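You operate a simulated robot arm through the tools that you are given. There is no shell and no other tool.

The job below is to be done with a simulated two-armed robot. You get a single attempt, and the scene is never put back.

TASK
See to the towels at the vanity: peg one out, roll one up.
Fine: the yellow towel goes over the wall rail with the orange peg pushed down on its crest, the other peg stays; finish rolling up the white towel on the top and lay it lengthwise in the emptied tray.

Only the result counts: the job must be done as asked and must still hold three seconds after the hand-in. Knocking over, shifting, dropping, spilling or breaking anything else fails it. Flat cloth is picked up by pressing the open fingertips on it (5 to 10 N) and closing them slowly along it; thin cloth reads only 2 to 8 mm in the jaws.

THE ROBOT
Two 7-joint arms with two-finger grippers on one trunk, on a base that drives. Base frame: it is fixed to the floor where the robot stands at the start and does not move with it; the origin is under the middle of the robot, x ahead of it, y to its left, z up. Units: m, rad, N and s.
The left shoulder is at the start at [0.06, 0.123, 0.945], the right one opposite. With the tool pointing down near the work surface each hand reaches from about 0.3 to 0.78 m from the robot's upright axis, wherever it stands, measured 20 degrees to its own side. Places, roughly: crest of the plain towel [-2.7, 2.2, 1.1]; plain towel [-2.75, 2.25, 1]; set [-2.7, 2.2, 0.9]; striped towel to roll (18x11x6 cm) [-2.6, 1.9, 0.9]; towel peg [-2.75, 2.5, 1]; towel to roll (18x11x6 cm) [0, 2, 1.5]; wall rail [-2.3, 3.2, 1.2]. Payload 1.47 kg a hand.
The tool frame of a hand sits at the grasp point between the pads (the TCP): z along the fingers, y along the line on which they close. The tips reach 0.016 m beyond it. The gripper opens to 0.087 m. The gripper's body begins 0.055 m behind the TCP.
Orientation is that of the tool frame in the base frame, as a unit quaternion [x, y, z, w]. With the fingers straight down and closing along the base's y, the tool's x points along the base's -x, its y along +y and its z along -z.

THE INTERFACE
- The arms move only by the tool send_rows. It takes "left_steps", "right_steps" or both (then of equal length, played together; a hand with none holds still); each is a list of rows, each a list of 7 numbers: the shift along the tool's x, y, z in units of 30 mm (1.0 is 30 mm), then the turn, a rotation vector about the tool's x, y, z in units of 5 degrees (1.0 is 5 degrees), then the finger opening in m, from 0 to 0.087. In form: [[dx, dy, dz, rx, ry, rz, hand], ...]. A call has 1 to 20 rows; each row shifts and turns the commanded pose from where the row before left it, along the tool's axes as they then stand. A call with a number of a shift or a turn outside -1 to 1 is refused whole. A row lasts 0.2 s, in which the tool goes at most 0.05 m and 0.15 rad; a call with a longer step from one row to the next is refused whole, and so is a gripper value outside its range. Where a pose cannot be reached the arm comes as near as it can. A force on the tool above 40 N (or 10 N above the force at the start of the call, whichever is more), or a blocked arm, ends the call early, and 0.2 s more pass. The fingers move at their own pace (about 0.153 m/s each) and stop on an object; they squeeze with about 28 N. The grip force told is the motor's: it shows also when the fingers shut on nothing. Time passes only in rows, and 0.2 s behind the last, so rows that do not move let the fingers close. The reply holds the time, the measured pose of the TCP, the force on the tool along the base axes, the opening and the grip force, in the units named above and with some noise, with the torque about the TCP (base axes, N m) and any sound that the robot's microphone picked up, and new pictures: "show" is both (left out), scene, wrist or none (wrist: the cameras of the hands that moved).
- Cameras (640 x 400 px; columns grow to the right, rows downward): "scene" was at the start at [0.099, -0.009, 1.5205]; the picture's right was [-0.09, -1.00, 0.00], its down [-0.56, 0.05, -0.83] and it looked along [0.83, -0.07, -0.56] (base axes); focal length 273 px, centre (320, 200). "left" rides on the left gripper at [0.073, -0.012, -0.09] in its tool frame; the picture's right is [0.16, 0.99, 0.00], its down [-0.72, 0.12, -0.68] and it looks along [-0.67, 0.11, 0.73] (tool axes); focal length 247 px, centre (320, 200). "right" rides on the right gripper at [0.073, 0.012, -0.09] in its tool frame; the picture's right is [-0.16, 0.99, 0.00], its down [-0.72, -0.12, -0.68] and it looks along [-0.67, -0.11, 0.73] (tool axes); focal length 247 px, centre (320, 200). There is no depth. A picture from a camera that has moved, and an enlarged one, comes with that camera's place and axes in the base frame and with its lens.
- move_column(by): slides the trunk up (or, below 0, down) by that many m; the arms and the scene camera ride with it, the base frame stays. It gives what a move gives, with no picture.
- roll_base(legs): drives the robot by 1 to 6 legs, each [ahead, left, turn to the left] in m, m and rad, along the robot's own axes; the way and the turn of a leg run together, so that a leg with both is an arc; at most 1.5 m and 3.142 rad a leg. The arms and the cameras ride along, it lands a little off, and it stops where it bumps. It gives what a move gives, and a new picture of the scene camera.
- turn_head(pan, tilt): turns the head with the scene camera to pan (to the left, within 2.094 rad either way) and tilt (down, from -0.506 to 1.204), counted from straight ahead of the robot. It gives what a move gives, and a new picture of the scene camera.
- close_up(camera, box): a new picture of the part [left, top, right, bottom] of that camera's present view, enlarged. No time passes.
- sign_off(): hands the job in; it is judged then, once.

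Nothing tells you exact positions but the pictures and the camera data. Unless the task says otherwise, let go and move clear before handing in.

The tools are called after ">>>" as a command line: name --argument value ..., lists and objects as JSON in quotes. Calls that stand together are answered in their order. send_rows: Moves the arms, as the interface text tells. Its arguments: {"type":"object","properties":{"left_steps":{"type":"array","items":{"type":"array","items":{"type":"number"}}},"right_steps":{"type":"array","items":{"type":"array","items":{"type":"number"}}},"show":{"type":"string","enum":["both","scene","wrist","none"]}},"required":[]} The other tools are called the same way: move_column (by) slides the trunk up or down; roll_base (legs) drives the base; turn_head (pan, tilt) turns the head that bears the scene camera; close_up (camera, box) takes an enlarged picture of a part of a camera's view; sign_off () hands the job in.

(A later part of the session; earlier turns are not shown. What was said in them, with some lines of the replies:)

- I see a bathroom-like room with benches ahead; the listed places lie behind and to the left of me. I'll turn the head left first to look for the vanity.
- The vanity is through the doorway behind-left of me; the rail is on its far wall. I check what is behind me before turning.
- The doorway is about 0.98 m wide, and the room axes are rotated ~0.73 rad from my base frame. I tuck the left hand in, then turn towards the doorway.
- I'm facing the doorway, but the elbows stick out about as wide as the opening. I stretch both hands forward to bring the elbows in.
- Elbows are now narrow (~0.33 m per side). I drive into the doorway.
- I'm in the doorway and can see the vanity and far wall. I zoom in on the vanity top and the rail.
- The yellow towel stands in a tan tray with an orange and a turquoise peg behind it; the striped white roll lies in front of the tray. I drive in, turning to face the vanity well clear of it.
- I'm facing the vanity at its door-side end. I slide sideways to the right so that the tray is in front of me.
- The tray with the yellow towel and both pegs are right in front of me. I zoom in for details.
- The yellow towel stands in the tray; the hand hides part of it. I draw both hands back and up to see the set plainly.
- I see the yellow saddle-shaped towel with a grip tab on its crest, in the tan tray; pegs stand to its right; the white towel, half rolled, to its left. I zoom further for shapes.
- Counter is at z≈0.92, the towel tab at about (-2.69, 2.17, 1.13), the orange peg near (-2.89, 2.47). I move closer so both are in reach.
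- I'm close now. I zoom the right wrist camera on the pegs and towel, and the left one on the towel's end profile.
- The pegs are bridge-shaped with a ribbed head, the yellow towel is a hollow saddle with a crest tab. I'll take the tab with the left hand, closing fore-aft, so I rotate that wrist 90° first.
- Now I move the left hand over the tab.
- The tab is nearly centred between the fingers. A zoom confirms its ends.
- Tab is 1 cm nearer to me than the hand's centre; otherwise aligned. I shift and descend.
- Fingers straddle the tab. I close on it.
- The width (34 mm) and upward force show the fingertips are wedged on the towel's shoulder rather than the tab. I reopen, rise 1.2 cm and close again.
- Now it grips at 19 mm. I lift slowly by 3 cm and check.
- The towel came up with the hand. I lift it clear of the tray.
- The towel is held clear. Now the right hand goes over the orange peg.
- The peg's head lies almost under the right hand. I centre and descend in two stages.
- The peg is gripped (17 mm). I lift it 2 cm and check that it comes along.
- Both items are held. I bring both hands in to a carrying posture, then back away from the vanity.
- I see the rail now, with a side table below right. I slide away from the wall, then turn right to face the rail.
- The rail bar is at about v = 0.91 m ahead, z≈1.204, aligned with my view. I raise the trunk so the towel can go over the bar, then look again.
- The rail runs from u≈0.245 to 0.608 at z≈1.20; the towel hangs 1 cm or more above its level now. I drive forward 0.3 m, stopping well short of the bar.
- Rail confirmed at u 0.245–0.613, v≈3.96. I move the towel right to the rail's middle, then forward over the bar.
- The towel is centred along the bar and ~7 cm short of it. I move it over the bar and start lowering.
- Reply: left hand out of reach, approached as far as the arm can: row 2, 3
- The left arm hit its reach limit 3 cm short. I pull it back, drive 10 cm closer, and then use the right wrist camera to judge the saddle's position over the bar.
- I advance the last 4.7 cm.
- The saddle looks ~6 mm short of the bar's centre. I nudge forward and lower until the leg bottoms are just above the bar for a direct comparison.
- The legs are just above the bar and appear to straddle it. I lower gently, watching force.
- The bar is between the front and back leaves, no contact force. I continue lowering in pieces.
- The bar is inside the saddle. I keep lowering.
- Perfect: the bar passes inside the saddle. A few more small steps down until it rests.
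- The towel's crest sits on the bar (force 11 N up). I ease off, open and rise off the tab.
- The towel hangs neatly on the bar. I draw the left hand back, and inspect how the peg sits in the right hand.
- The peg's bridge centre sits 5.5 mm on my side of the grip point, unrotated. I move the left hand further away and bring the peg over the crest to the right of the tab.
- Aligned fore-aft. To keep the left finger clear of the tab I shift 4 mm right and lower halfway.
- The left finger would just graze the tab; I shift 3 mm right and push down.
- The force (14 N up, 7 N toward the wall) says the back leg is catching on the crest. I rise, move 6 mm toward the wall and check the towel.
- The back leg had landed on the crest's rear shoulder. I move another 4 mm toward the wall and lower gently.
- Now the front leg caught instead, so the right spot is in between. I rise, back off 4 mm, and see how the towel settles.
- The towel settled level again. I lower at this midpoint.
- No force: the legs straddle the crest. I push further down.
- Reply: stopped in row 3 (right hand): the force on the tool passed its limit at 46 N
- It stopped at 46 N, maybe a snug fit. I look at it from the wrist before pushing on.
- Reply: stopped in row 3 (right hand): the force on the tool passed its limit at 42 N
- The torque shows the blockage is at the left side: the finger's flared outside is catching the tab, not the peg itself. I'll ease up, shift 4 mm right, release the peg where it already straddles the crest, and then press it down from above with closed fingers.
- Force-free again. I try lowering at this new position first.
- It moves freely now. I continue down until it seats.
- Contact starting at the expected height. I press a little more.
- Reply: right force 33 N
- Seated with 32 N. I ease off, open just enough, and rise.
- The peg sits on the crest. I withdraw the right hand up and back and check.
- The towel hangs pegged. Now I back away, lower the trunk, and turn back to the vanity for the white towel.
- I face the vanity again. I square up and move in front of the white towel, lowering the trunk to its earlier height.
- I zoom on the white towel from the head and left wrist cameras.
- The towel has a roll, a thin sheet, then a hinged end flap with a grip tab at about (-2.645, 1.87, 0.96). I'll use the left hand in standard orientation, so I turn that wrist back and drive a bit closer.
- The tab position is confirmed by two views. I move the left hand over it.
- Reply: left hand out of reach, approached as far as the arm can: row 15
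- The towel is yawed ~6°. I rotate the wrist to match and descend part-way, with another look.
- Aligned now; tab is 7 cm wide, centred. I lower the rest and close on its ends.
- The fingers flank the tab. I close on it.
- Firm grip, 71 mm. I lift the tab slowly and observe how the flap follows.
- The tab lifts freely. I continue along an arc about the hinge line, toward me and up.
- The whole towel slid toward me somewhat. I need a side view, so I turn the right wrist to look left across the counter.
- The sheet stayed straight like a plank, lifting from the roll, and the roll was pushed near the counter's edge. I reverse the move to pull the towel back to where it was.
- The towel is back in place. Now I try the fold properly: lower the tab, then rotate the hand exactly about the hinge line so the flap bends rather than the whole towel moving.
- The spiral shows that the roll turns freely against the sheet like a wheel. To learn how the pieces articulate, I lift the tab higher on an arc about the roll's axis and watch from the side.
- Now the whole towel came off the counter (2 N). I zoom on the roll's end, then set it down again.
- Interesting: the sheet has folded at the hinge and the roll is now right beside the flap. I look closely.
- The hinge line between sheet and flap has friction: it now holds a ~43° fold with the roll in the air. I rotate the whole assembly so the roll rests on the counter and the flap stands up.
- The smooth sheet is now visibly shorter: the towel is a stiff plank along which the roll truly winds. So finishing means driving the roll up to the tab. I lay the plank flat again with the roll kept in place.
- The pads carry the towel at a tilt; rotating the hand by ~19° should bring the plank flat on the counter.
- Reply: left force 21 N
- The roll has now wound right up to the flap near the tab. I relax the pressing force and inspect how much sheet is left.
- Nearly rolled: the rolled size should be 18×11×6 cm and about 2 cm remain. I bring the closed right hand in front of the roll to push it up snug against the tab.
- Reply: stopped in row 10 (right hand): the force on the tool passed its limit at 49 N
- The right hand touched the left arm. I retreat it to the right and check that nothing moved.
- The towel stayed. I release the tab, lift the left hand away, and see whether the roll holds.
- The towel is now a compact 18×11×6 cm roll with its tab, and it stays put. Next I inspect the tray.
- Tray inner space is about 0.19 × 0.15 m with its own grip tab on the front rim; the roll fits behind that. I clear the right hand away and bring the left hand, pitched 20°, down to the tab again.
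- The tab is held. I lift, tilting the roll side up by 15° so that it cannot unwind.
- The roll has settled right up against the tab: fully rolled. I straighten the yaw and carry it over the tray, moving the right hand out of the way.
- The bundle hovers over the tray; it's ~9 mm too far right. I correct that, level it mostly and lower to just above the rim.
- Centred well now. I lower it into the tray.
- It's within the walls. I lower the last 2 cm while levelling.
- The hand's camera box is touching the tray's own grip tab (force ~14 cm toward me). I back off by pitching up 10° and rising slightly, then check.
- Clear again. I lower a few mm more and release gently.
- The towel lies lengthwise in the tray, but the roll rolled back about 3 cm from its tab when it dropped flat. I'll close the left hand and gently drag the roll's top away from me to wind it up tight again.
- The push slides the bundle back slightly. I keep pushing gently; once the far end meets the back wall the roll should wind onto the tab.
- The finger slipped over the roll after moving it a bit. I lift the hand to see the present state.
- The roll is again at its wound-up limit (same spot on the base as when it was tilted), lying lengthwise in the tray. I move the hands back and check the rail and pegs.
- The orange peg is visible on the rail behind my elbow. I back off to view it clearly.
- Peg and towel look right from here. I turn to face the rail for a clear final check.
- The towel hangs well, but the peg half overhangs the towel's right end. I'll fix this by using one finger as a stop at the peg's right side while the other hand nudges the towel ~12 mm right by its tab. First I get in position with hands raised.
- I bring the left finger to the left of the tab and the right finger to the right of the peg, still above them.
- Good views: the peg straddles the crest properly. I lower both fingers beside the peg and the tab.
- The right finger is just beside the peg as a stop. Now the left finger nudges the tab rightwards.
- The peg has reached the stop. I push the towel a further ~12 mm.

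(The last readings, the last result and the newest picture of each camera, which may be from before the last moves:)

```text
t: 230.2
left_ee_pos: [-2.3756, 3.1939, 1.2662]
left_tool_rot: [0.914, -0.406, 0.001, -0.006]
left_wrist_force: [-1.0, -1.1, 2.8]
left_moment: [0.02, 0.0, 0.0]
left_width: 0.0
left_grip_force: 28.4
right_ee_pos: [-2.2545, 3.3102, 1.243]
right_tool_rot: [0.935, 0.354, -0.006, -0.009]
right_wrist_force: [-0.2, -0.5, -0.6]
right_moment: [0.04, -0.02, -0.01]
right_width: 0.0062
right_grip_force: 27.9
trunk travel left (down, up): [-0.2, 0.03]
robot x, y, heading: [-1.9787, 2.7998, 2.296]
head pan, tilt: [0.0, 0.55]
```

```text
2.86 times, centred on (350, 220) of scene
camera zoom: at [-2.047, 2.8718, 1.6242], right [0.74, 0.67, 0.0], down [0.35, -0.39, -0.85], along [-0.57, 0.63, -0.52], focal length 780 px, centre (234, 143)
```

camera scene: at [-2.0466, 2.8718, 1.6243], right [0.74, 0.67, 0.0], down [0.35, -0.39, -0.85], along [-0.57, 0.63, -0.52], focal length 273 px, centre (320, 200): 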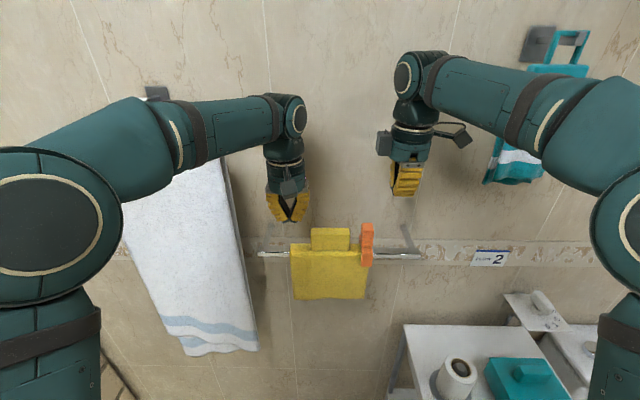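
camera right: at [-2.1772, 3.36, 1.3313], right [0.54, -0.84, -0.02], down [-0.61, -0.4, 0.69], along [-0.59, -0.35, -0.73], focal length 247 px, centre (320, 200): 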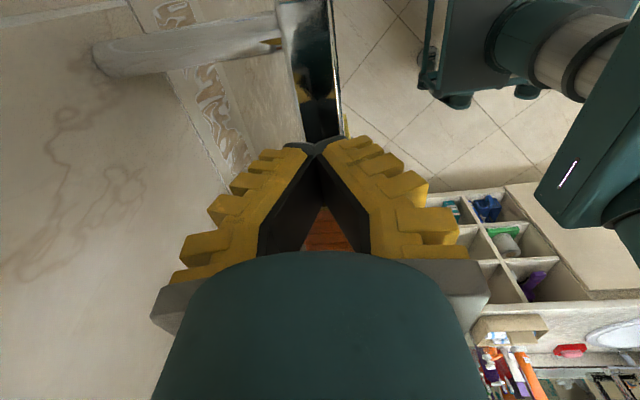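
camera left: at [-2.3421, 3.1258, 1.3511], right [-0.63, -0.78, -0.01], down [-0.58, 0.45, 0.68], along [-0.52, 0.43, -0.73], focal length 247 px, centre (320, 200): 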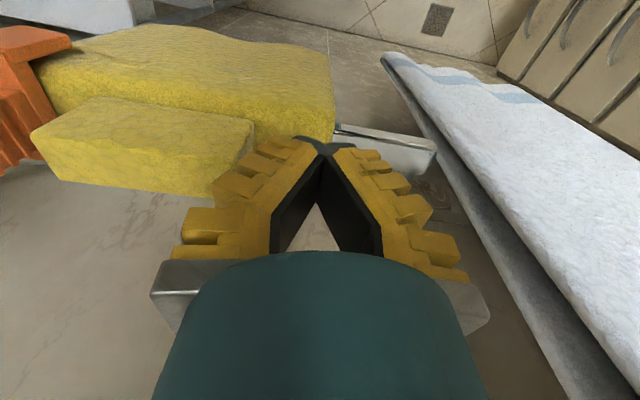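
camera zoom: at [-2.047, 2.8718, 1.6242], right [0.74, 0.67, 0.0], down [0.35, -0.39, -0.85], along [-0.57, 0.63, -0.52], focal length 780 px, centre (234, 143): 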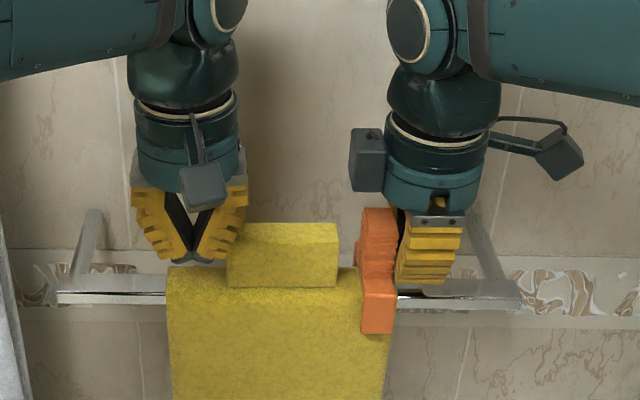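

Works: the towel slides under the stationary peg. Two more small nudges.

>>> send_rows --left_steps '[[0, -0.1, 0, 0, 0, 0, 0.0], [0, -0.1, 0, 0, 0, 0, 0.0], [0, 0, 0, 0, 0, 0, 0.0]]' --show "none"

>>> close_up --camera "scene" --box '[260, 150, 440, 290]'

>>> close_up --camera "left" --box '[0, 0, 360, 225]'

```text
t: 231.0
left_ee_pos: [-2.3707, 3.1957, 1.2632]
left_tool_rot: [0.914, -0.406, 0.002, -0.006]
left_wrist_force: [-0.9, -0.2, 1.4]
left_moment: [0.02, 0.0, 0.01]
left_width: 0.0
left_grip_force: 28.2
right_ee_pos: [-2.2542, 3.3106, 1.2418]
right_tool_rot: [0.935, 0.355, -0.005, -0.01]
right_wrist_force: [-0.6, -0.2, 0.1]
right_moment: [0.03, 0.02, 0.0]
right_width: 0.0
right_grip_force: 28.0
trunk travel left (down, up): [-0.2, 0.03]
robot x, y, heading: [-1.981, 2.7984, 2.3]
head pan, tilt: [0.0, 0.55]
```

```text
2.86 times, centred on (350, 220) of scene
camera zoom: at [-2.047, 2.8717, 1.6242], right [0.74, 0.67, 0.0], down [0.35, -0.39, -0.85], along [-0.57, 0.63, -0.52], focal length 780 px, centre (234, 143)
```

zoom: 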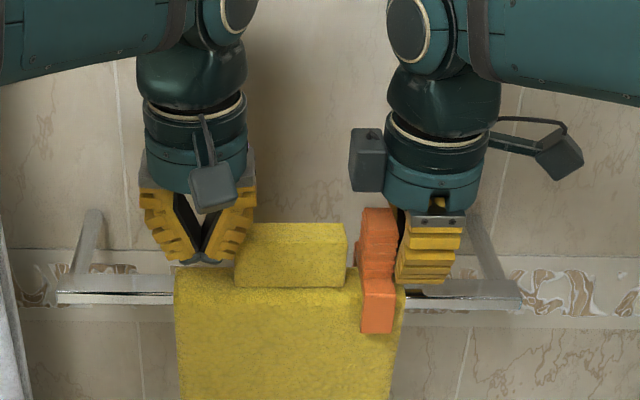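

```text
1.78 times, centred on (180, 112) of left
camera zoom: at [-2.3157, 3.1484, 1.3531], right [-0.63, -0.78, -0.01], down [-0.58, 0.45, 0.68], along [-0.52, 0.43, -0.73], focal length 439 px, centre (569, 356)
```

zoom: 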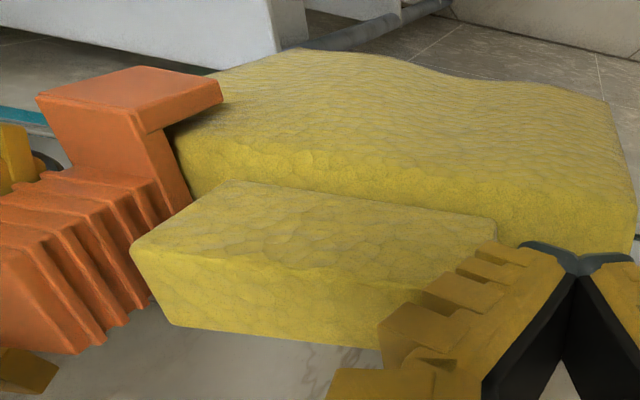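

The peg now sits wholly on the crest beside the tab. I withdraw both fingers sideways, then up and back.

>>> send_rows --left_steps '[[0, 0.3, 0, 0, 0, 0, 0.0], [0, 0.6, 0, 0, 0, 0, 0.0], [0, 0.2, -0.8, 0, 0, 0, 0.0], [0, 0, -0.9, 0, 0, 0, 0.0], [0, 0, -0.9, 0, 0, 0, 0.0], [0.9, 0, 0, 0, 0, 0, 0.0], [0.9, 0, 0, 0, 0, 0, 0.0], [0.9, 0, 0, 0, 0, 0, 0.0], [0.9, 0, 0, 0, 0, 0, 0.0], [0.9, 0, 0, 0, 0, 0, 0.0]]' --right_steps '[[0.3, 0, 0, 0, 0, 0, 0.0], [0.6, 0, 0, 0, 0, 0, 0.0], [0.2, 0, -0.8, 0, 0, 0, 0.0], [0, 0, -0.9, 0, 0, 0, 0.0], [0, 0, -0.9, 0, 0, 0, 0.0], [0, 0.9, 0, 0, 0, 0, 0.0], [0, 0.9, 0, 0, 0, 0, 0.0], [0, 0.9, 0, 0, 0, 0, 0.0], [0, 0.9, 0, 0, 0, 0, 0.0], [0, 0.9, 0, 0, 0, 0, 0.0]]' --show "scene"

>>> close_up --camera "scene" --box '[260, 190, 440, 330]'

>>> roll_base --legs '[[-0.4, 0, 0]]'

>>> close_up --camera "scene" --box '[240, 100, 440, 225]'

```text
t: 233.2
left_ee_pos: [-2.3034, 3.0735, 1.3432]
left_tool_rot: [0.914, -0.406, 0.001, -0.006]
left_wrist_force: [0.3, -0.4, 0.3]
left_moment: [0.06, 0.0, 0.01]
left_width: 0.0001
left_grip_force: 27.8
right_ee_pos: [-2.1364, 3.2275, 1.3178]
right_tool_rot: [0.935, 0.354, -0.007, -0.011]
right_wrist_force: [0.0, 0.1, 0.3]
right_moment: [-0.01, 0.03, -0.01]
right_width: 0.0
right_grip_force: 27.9
trunk travel left (down, up): [-0.2, 0.03]
robot x, y, heading: [-1.9808, 2.8002, 2.303]
head pan, tilt: [0.0, 0.55]
camera scene: at [-2.0455, 2.8701, 1.6244], right [0.74, 0.67, 0.0], down [0.35, -0.39, -0.85], along [-0.57, 0.64, -0.52], focal length 273 px, centre (320, 200)
```

scene: 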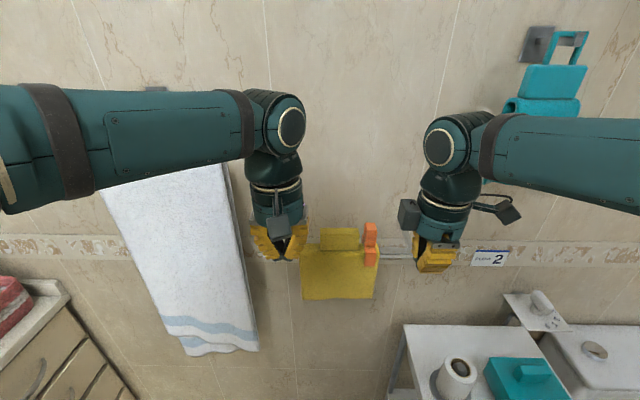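

```text
2.86 times, centred on (350, 260) of scene
camera zoom: at [-2.0455, 2.8701, 1.6244], right [0.74, 0.67, 0.0], down [0.35, -0.39, -0.85], along [-0.57, 0.64, -0.52], focal length 780 px, centre (234, 29)
```

zoom: 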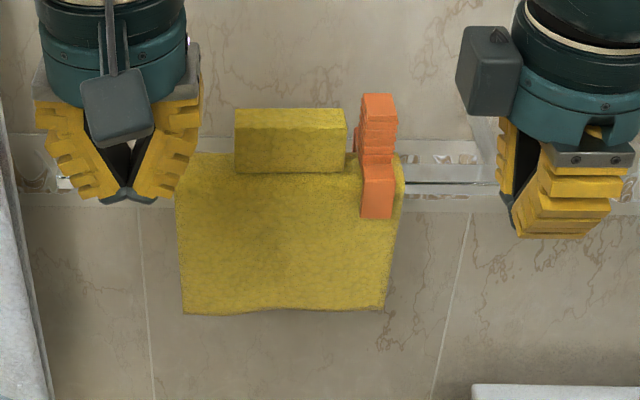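

```text
t: 235.7
left_ee_pos: [-2.0392, 2.7798, 1.3424]
left_tool_rot: [0.913, -0.407, 0.002, -0.006]
left_wrist_force: [0.2, -0.5, 0.4]
left_moment: [0.01, 0.04, 0.0]
left_width: 0.0002
left_grip_force: 28.1
right_ee_pos: [-1.8709, 2.9341, 1.3186]
right_tool_rot: [0.936, 0.352, -0.006, -0.01]
right_wrist_force: [1.0, -0.1, 0.5]
right_moment: [0.0, 0.03, -0.01]
right_width: 0.0
right_grip_force: 27.6
trunk travel left (down, up): [-0.2, 0.03]
robot x, y, heading: [-1.7148, 2.5035, 2.303]
head pan, tilt: [0.0, 0.55]
camera scene: at [-1.7824, 2.5766, 1.6242], right [0.75, 0.66, 0.0], down [0.35, -0.39, -0.85], along [-0.57, 0.64, -0.52], focal length 273 px, centre (320, 200)
```

scene: 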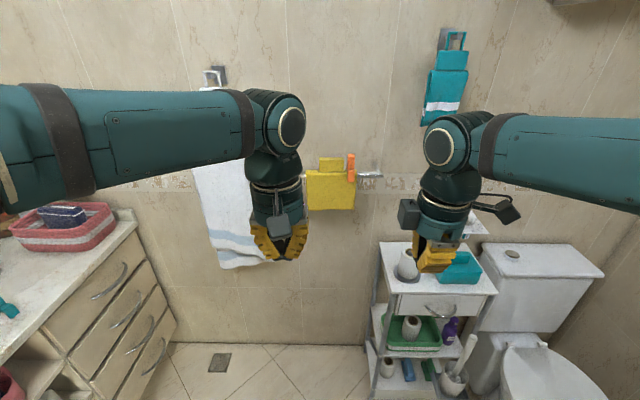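

```text
3.20 times, centred on (340, 162) of scene
camera zoom: at [-1.7824, 2.5766, 1.6242], right [0.75, 0.66, 0.0], down [0.35, -0.39, -0.85], along [-0.57, 0.64, -0.52], focal length 874 px, centre (256, 320)
```

zoom: 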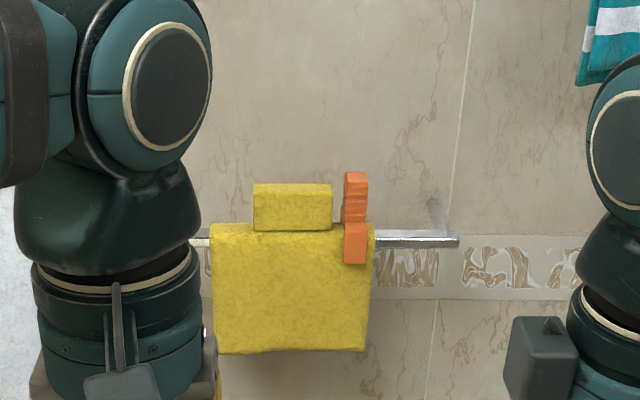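

The peg now sits fully on the towel's crest. One last look at the tray.

>>> turn_head --pan 1.15 --tilt 0.45

>>> close_up --camera "scene" --box '[220, 120, 480, 282]'

```text
t: 237.1
left_ee_pos: [-2.0404, 2.7806, 1.3415]
left_tool_rot: [0.913, -0.407, 0.002, -0.006]
left_wrist_force: [-0.7, -0.4, -0.7]
left_moment: [-0.01, 0.01, 0.01]
left_width: 0.0
left_grip_force: 28.3
right_ee_pos: [-1.8703, 2.9351, 1.3176]
right_tool_rot: [0.936, 0.351, -0.005, -0.01]
right_wrist_force: [0.2, 0.9, -1.1]
right_moment: [-0.01, -0.03, -0.02]
right_width: 0.0001
right_grip_force: 27.9
trunk travel left (down, up): [-0.2, 0.03]
robot x, y, heading: [-1.7173, 2.5026, 2.298]
head pan, tilt: [1.15, 0.45]
camera scene: at [-1.8107, 2.4822, 1.6333], right [-0.3, 0.95, 0.0], down [0.42, 0.13, -0.9], along [-0.86, -0.27, -0.44], focal length 273 px, centre (320, 200)
```

scene: 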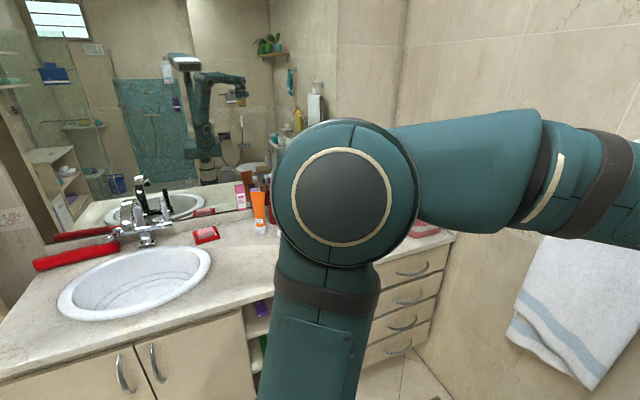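

```text
2.46 times, centred on (350, 201) of scene
camera zoom: at [-1.8107, 2.4822, 1.6333], right [-0.3, 0.95, 0.0], down [0.42, 0.13, -0.9], along [-0.86, -0.27, -0.44], focal length 672 px, centre (246, 198)
```

zoom: 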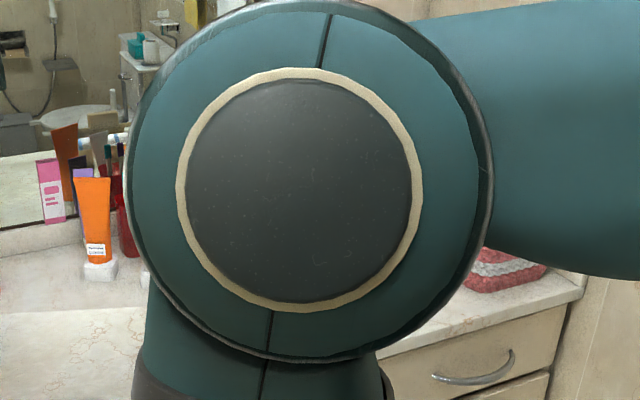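

>>> roll_base --legs '[[0, 0, 1.3]]'

>>> turn_head --pan -0.1 --tilt 0.6

>>> close_up --camera "scene" --box '[280, 110, 440, 210]'

```text
t: 240.6
left_ee_pos: [-2.0733, 2.2707, 1.3419]
left_tool_rot: [0.975, 0.221, -0.001, -0.006]
left_wrist_force: [0.0, -0.8, -0.8]
left_moment: [0.01, 0.02, -0.02]
left_width: 0.0001
left_grip_force: 27.7
right_ee_pos: [-2.1735, 2.4768, 1.3182]
right_tool_rot: [0.538, 0.843, -0.011, -0.005]
right_wrist_force: [-0.4, -0.1, -0.3]
right_moment: [-0.02, 0.0, -0.02]
right_width: 0.0
right_grip_force: 28.0
trunk travel left (down, up): [-0.2, 0.03]
robot x, y, heading: [-1.7188, 2.5023, -2.702]
head pan, tilt: [1.15, 0.45]
camera scene: at [-1.7234, 2.4061, 1.6333], right [-1.0, -0.02, 0.0], down [-0.01, 0.44, -0.9], along [0.02, -0.9, -0.44], focal length 273 px, centre (320, 200)
```

scene: 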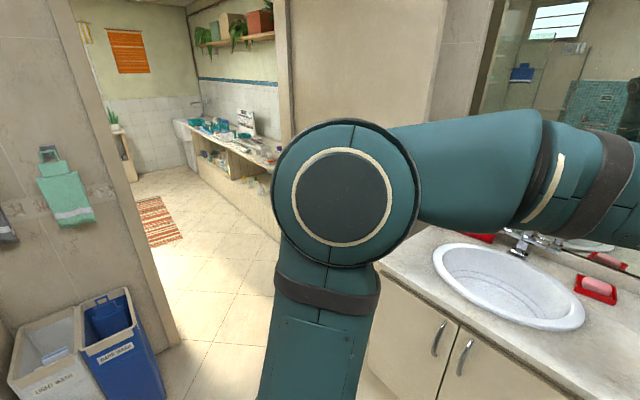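

```text
t: 242.1
left_ee_pos: [-2.0742, 2.272, 1.3425]
left_tool_rot: [0.975, 0.221, -0.001, -0.006]
left_wrist_force: [0.2, 0.3, 0.0]
left_moment: [0.0, -0.02, 0.0]
left_width: 0.0
left_grip_force: 28.0
right_ee_pos: [-2.175, 2.477, 1.3176]
right_tool_rot: [0.538, 0.843, -0.01, -0.005]
right_wrist_force: [-0.7, -0.6, -0.1]
right_moment: [-0.01, 0.01, -0.02]
right_width: 0.0
right_grip_force: 27.9
trunk travel left (down, up): [-0.2, 0.03]
robot x, y, heading: [-1.7169, 2.5035, -2.699]
head pan, tilt: [-0.099, 0.6]
camera scene: at [-1.8087, 2.4684, 1.6197], right [-0.34, 0.94, 0.0], down [0.53, 0.19, -0.83], along [-0.78, -0.28, -0.56], focal length 273 px, centre (320, 200)
```

scene: 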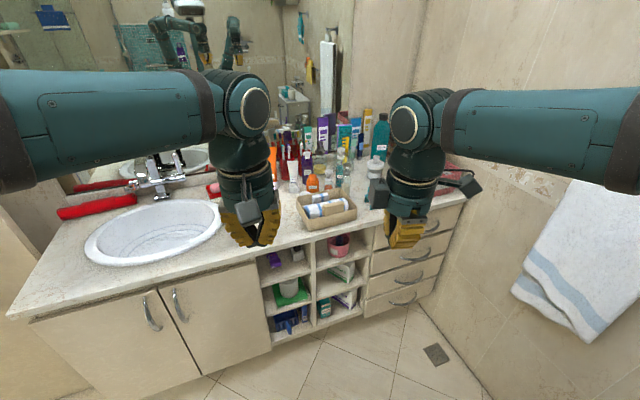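

```text
4.00 times, centred on (360, 160) of scene
camera zoom: at [-1.8087, 2.4684, 1.6197], right [-0.34, 0.94, 0.0], down [0.53, 0.19, -0.83], along [-0.78, -0.28, -0.56], focal length 1092 px, centre (160, 360)
```

zoom: 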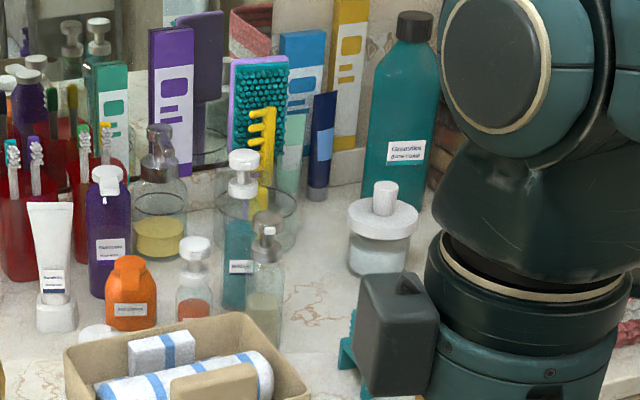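

The rolled towel lies lengthwise in the tray and everything on the vanity stands as before. The yellow towel hangs on the rail with the orange peg on its crest, and both hands are clear. I hand in.

>>> sign_off

```text
The job is handed in.
```

The job is handed in; the tool confirmed the hand-in but gave no verdict.

- **Yellow towel:** it hangs over the wall rail with the orange peg pushed down on its crest, beside the grip tab. The peg first overhung the towel's right end, so I slid the towel along the rail until the peg sat wholly on the crest.
- **Turquoise peg:** it stayed on the counter and was not handled.
- **White towel:** it is rolled up and lies lengthwise in the tray. When I let it go, the roll rolled back a little from its tab. I pushed it back to about the tightest position it had shown.

Three contacts happened along the way:
- The left hand's camera housing pressed on the tray's own tab.
- The two arms bumped each other once.
- An early pull dragged the white towel toward the counter's front edge before I put it back.

In the pictures the tray did not shift, and I saw nothing else knocked over or moved.
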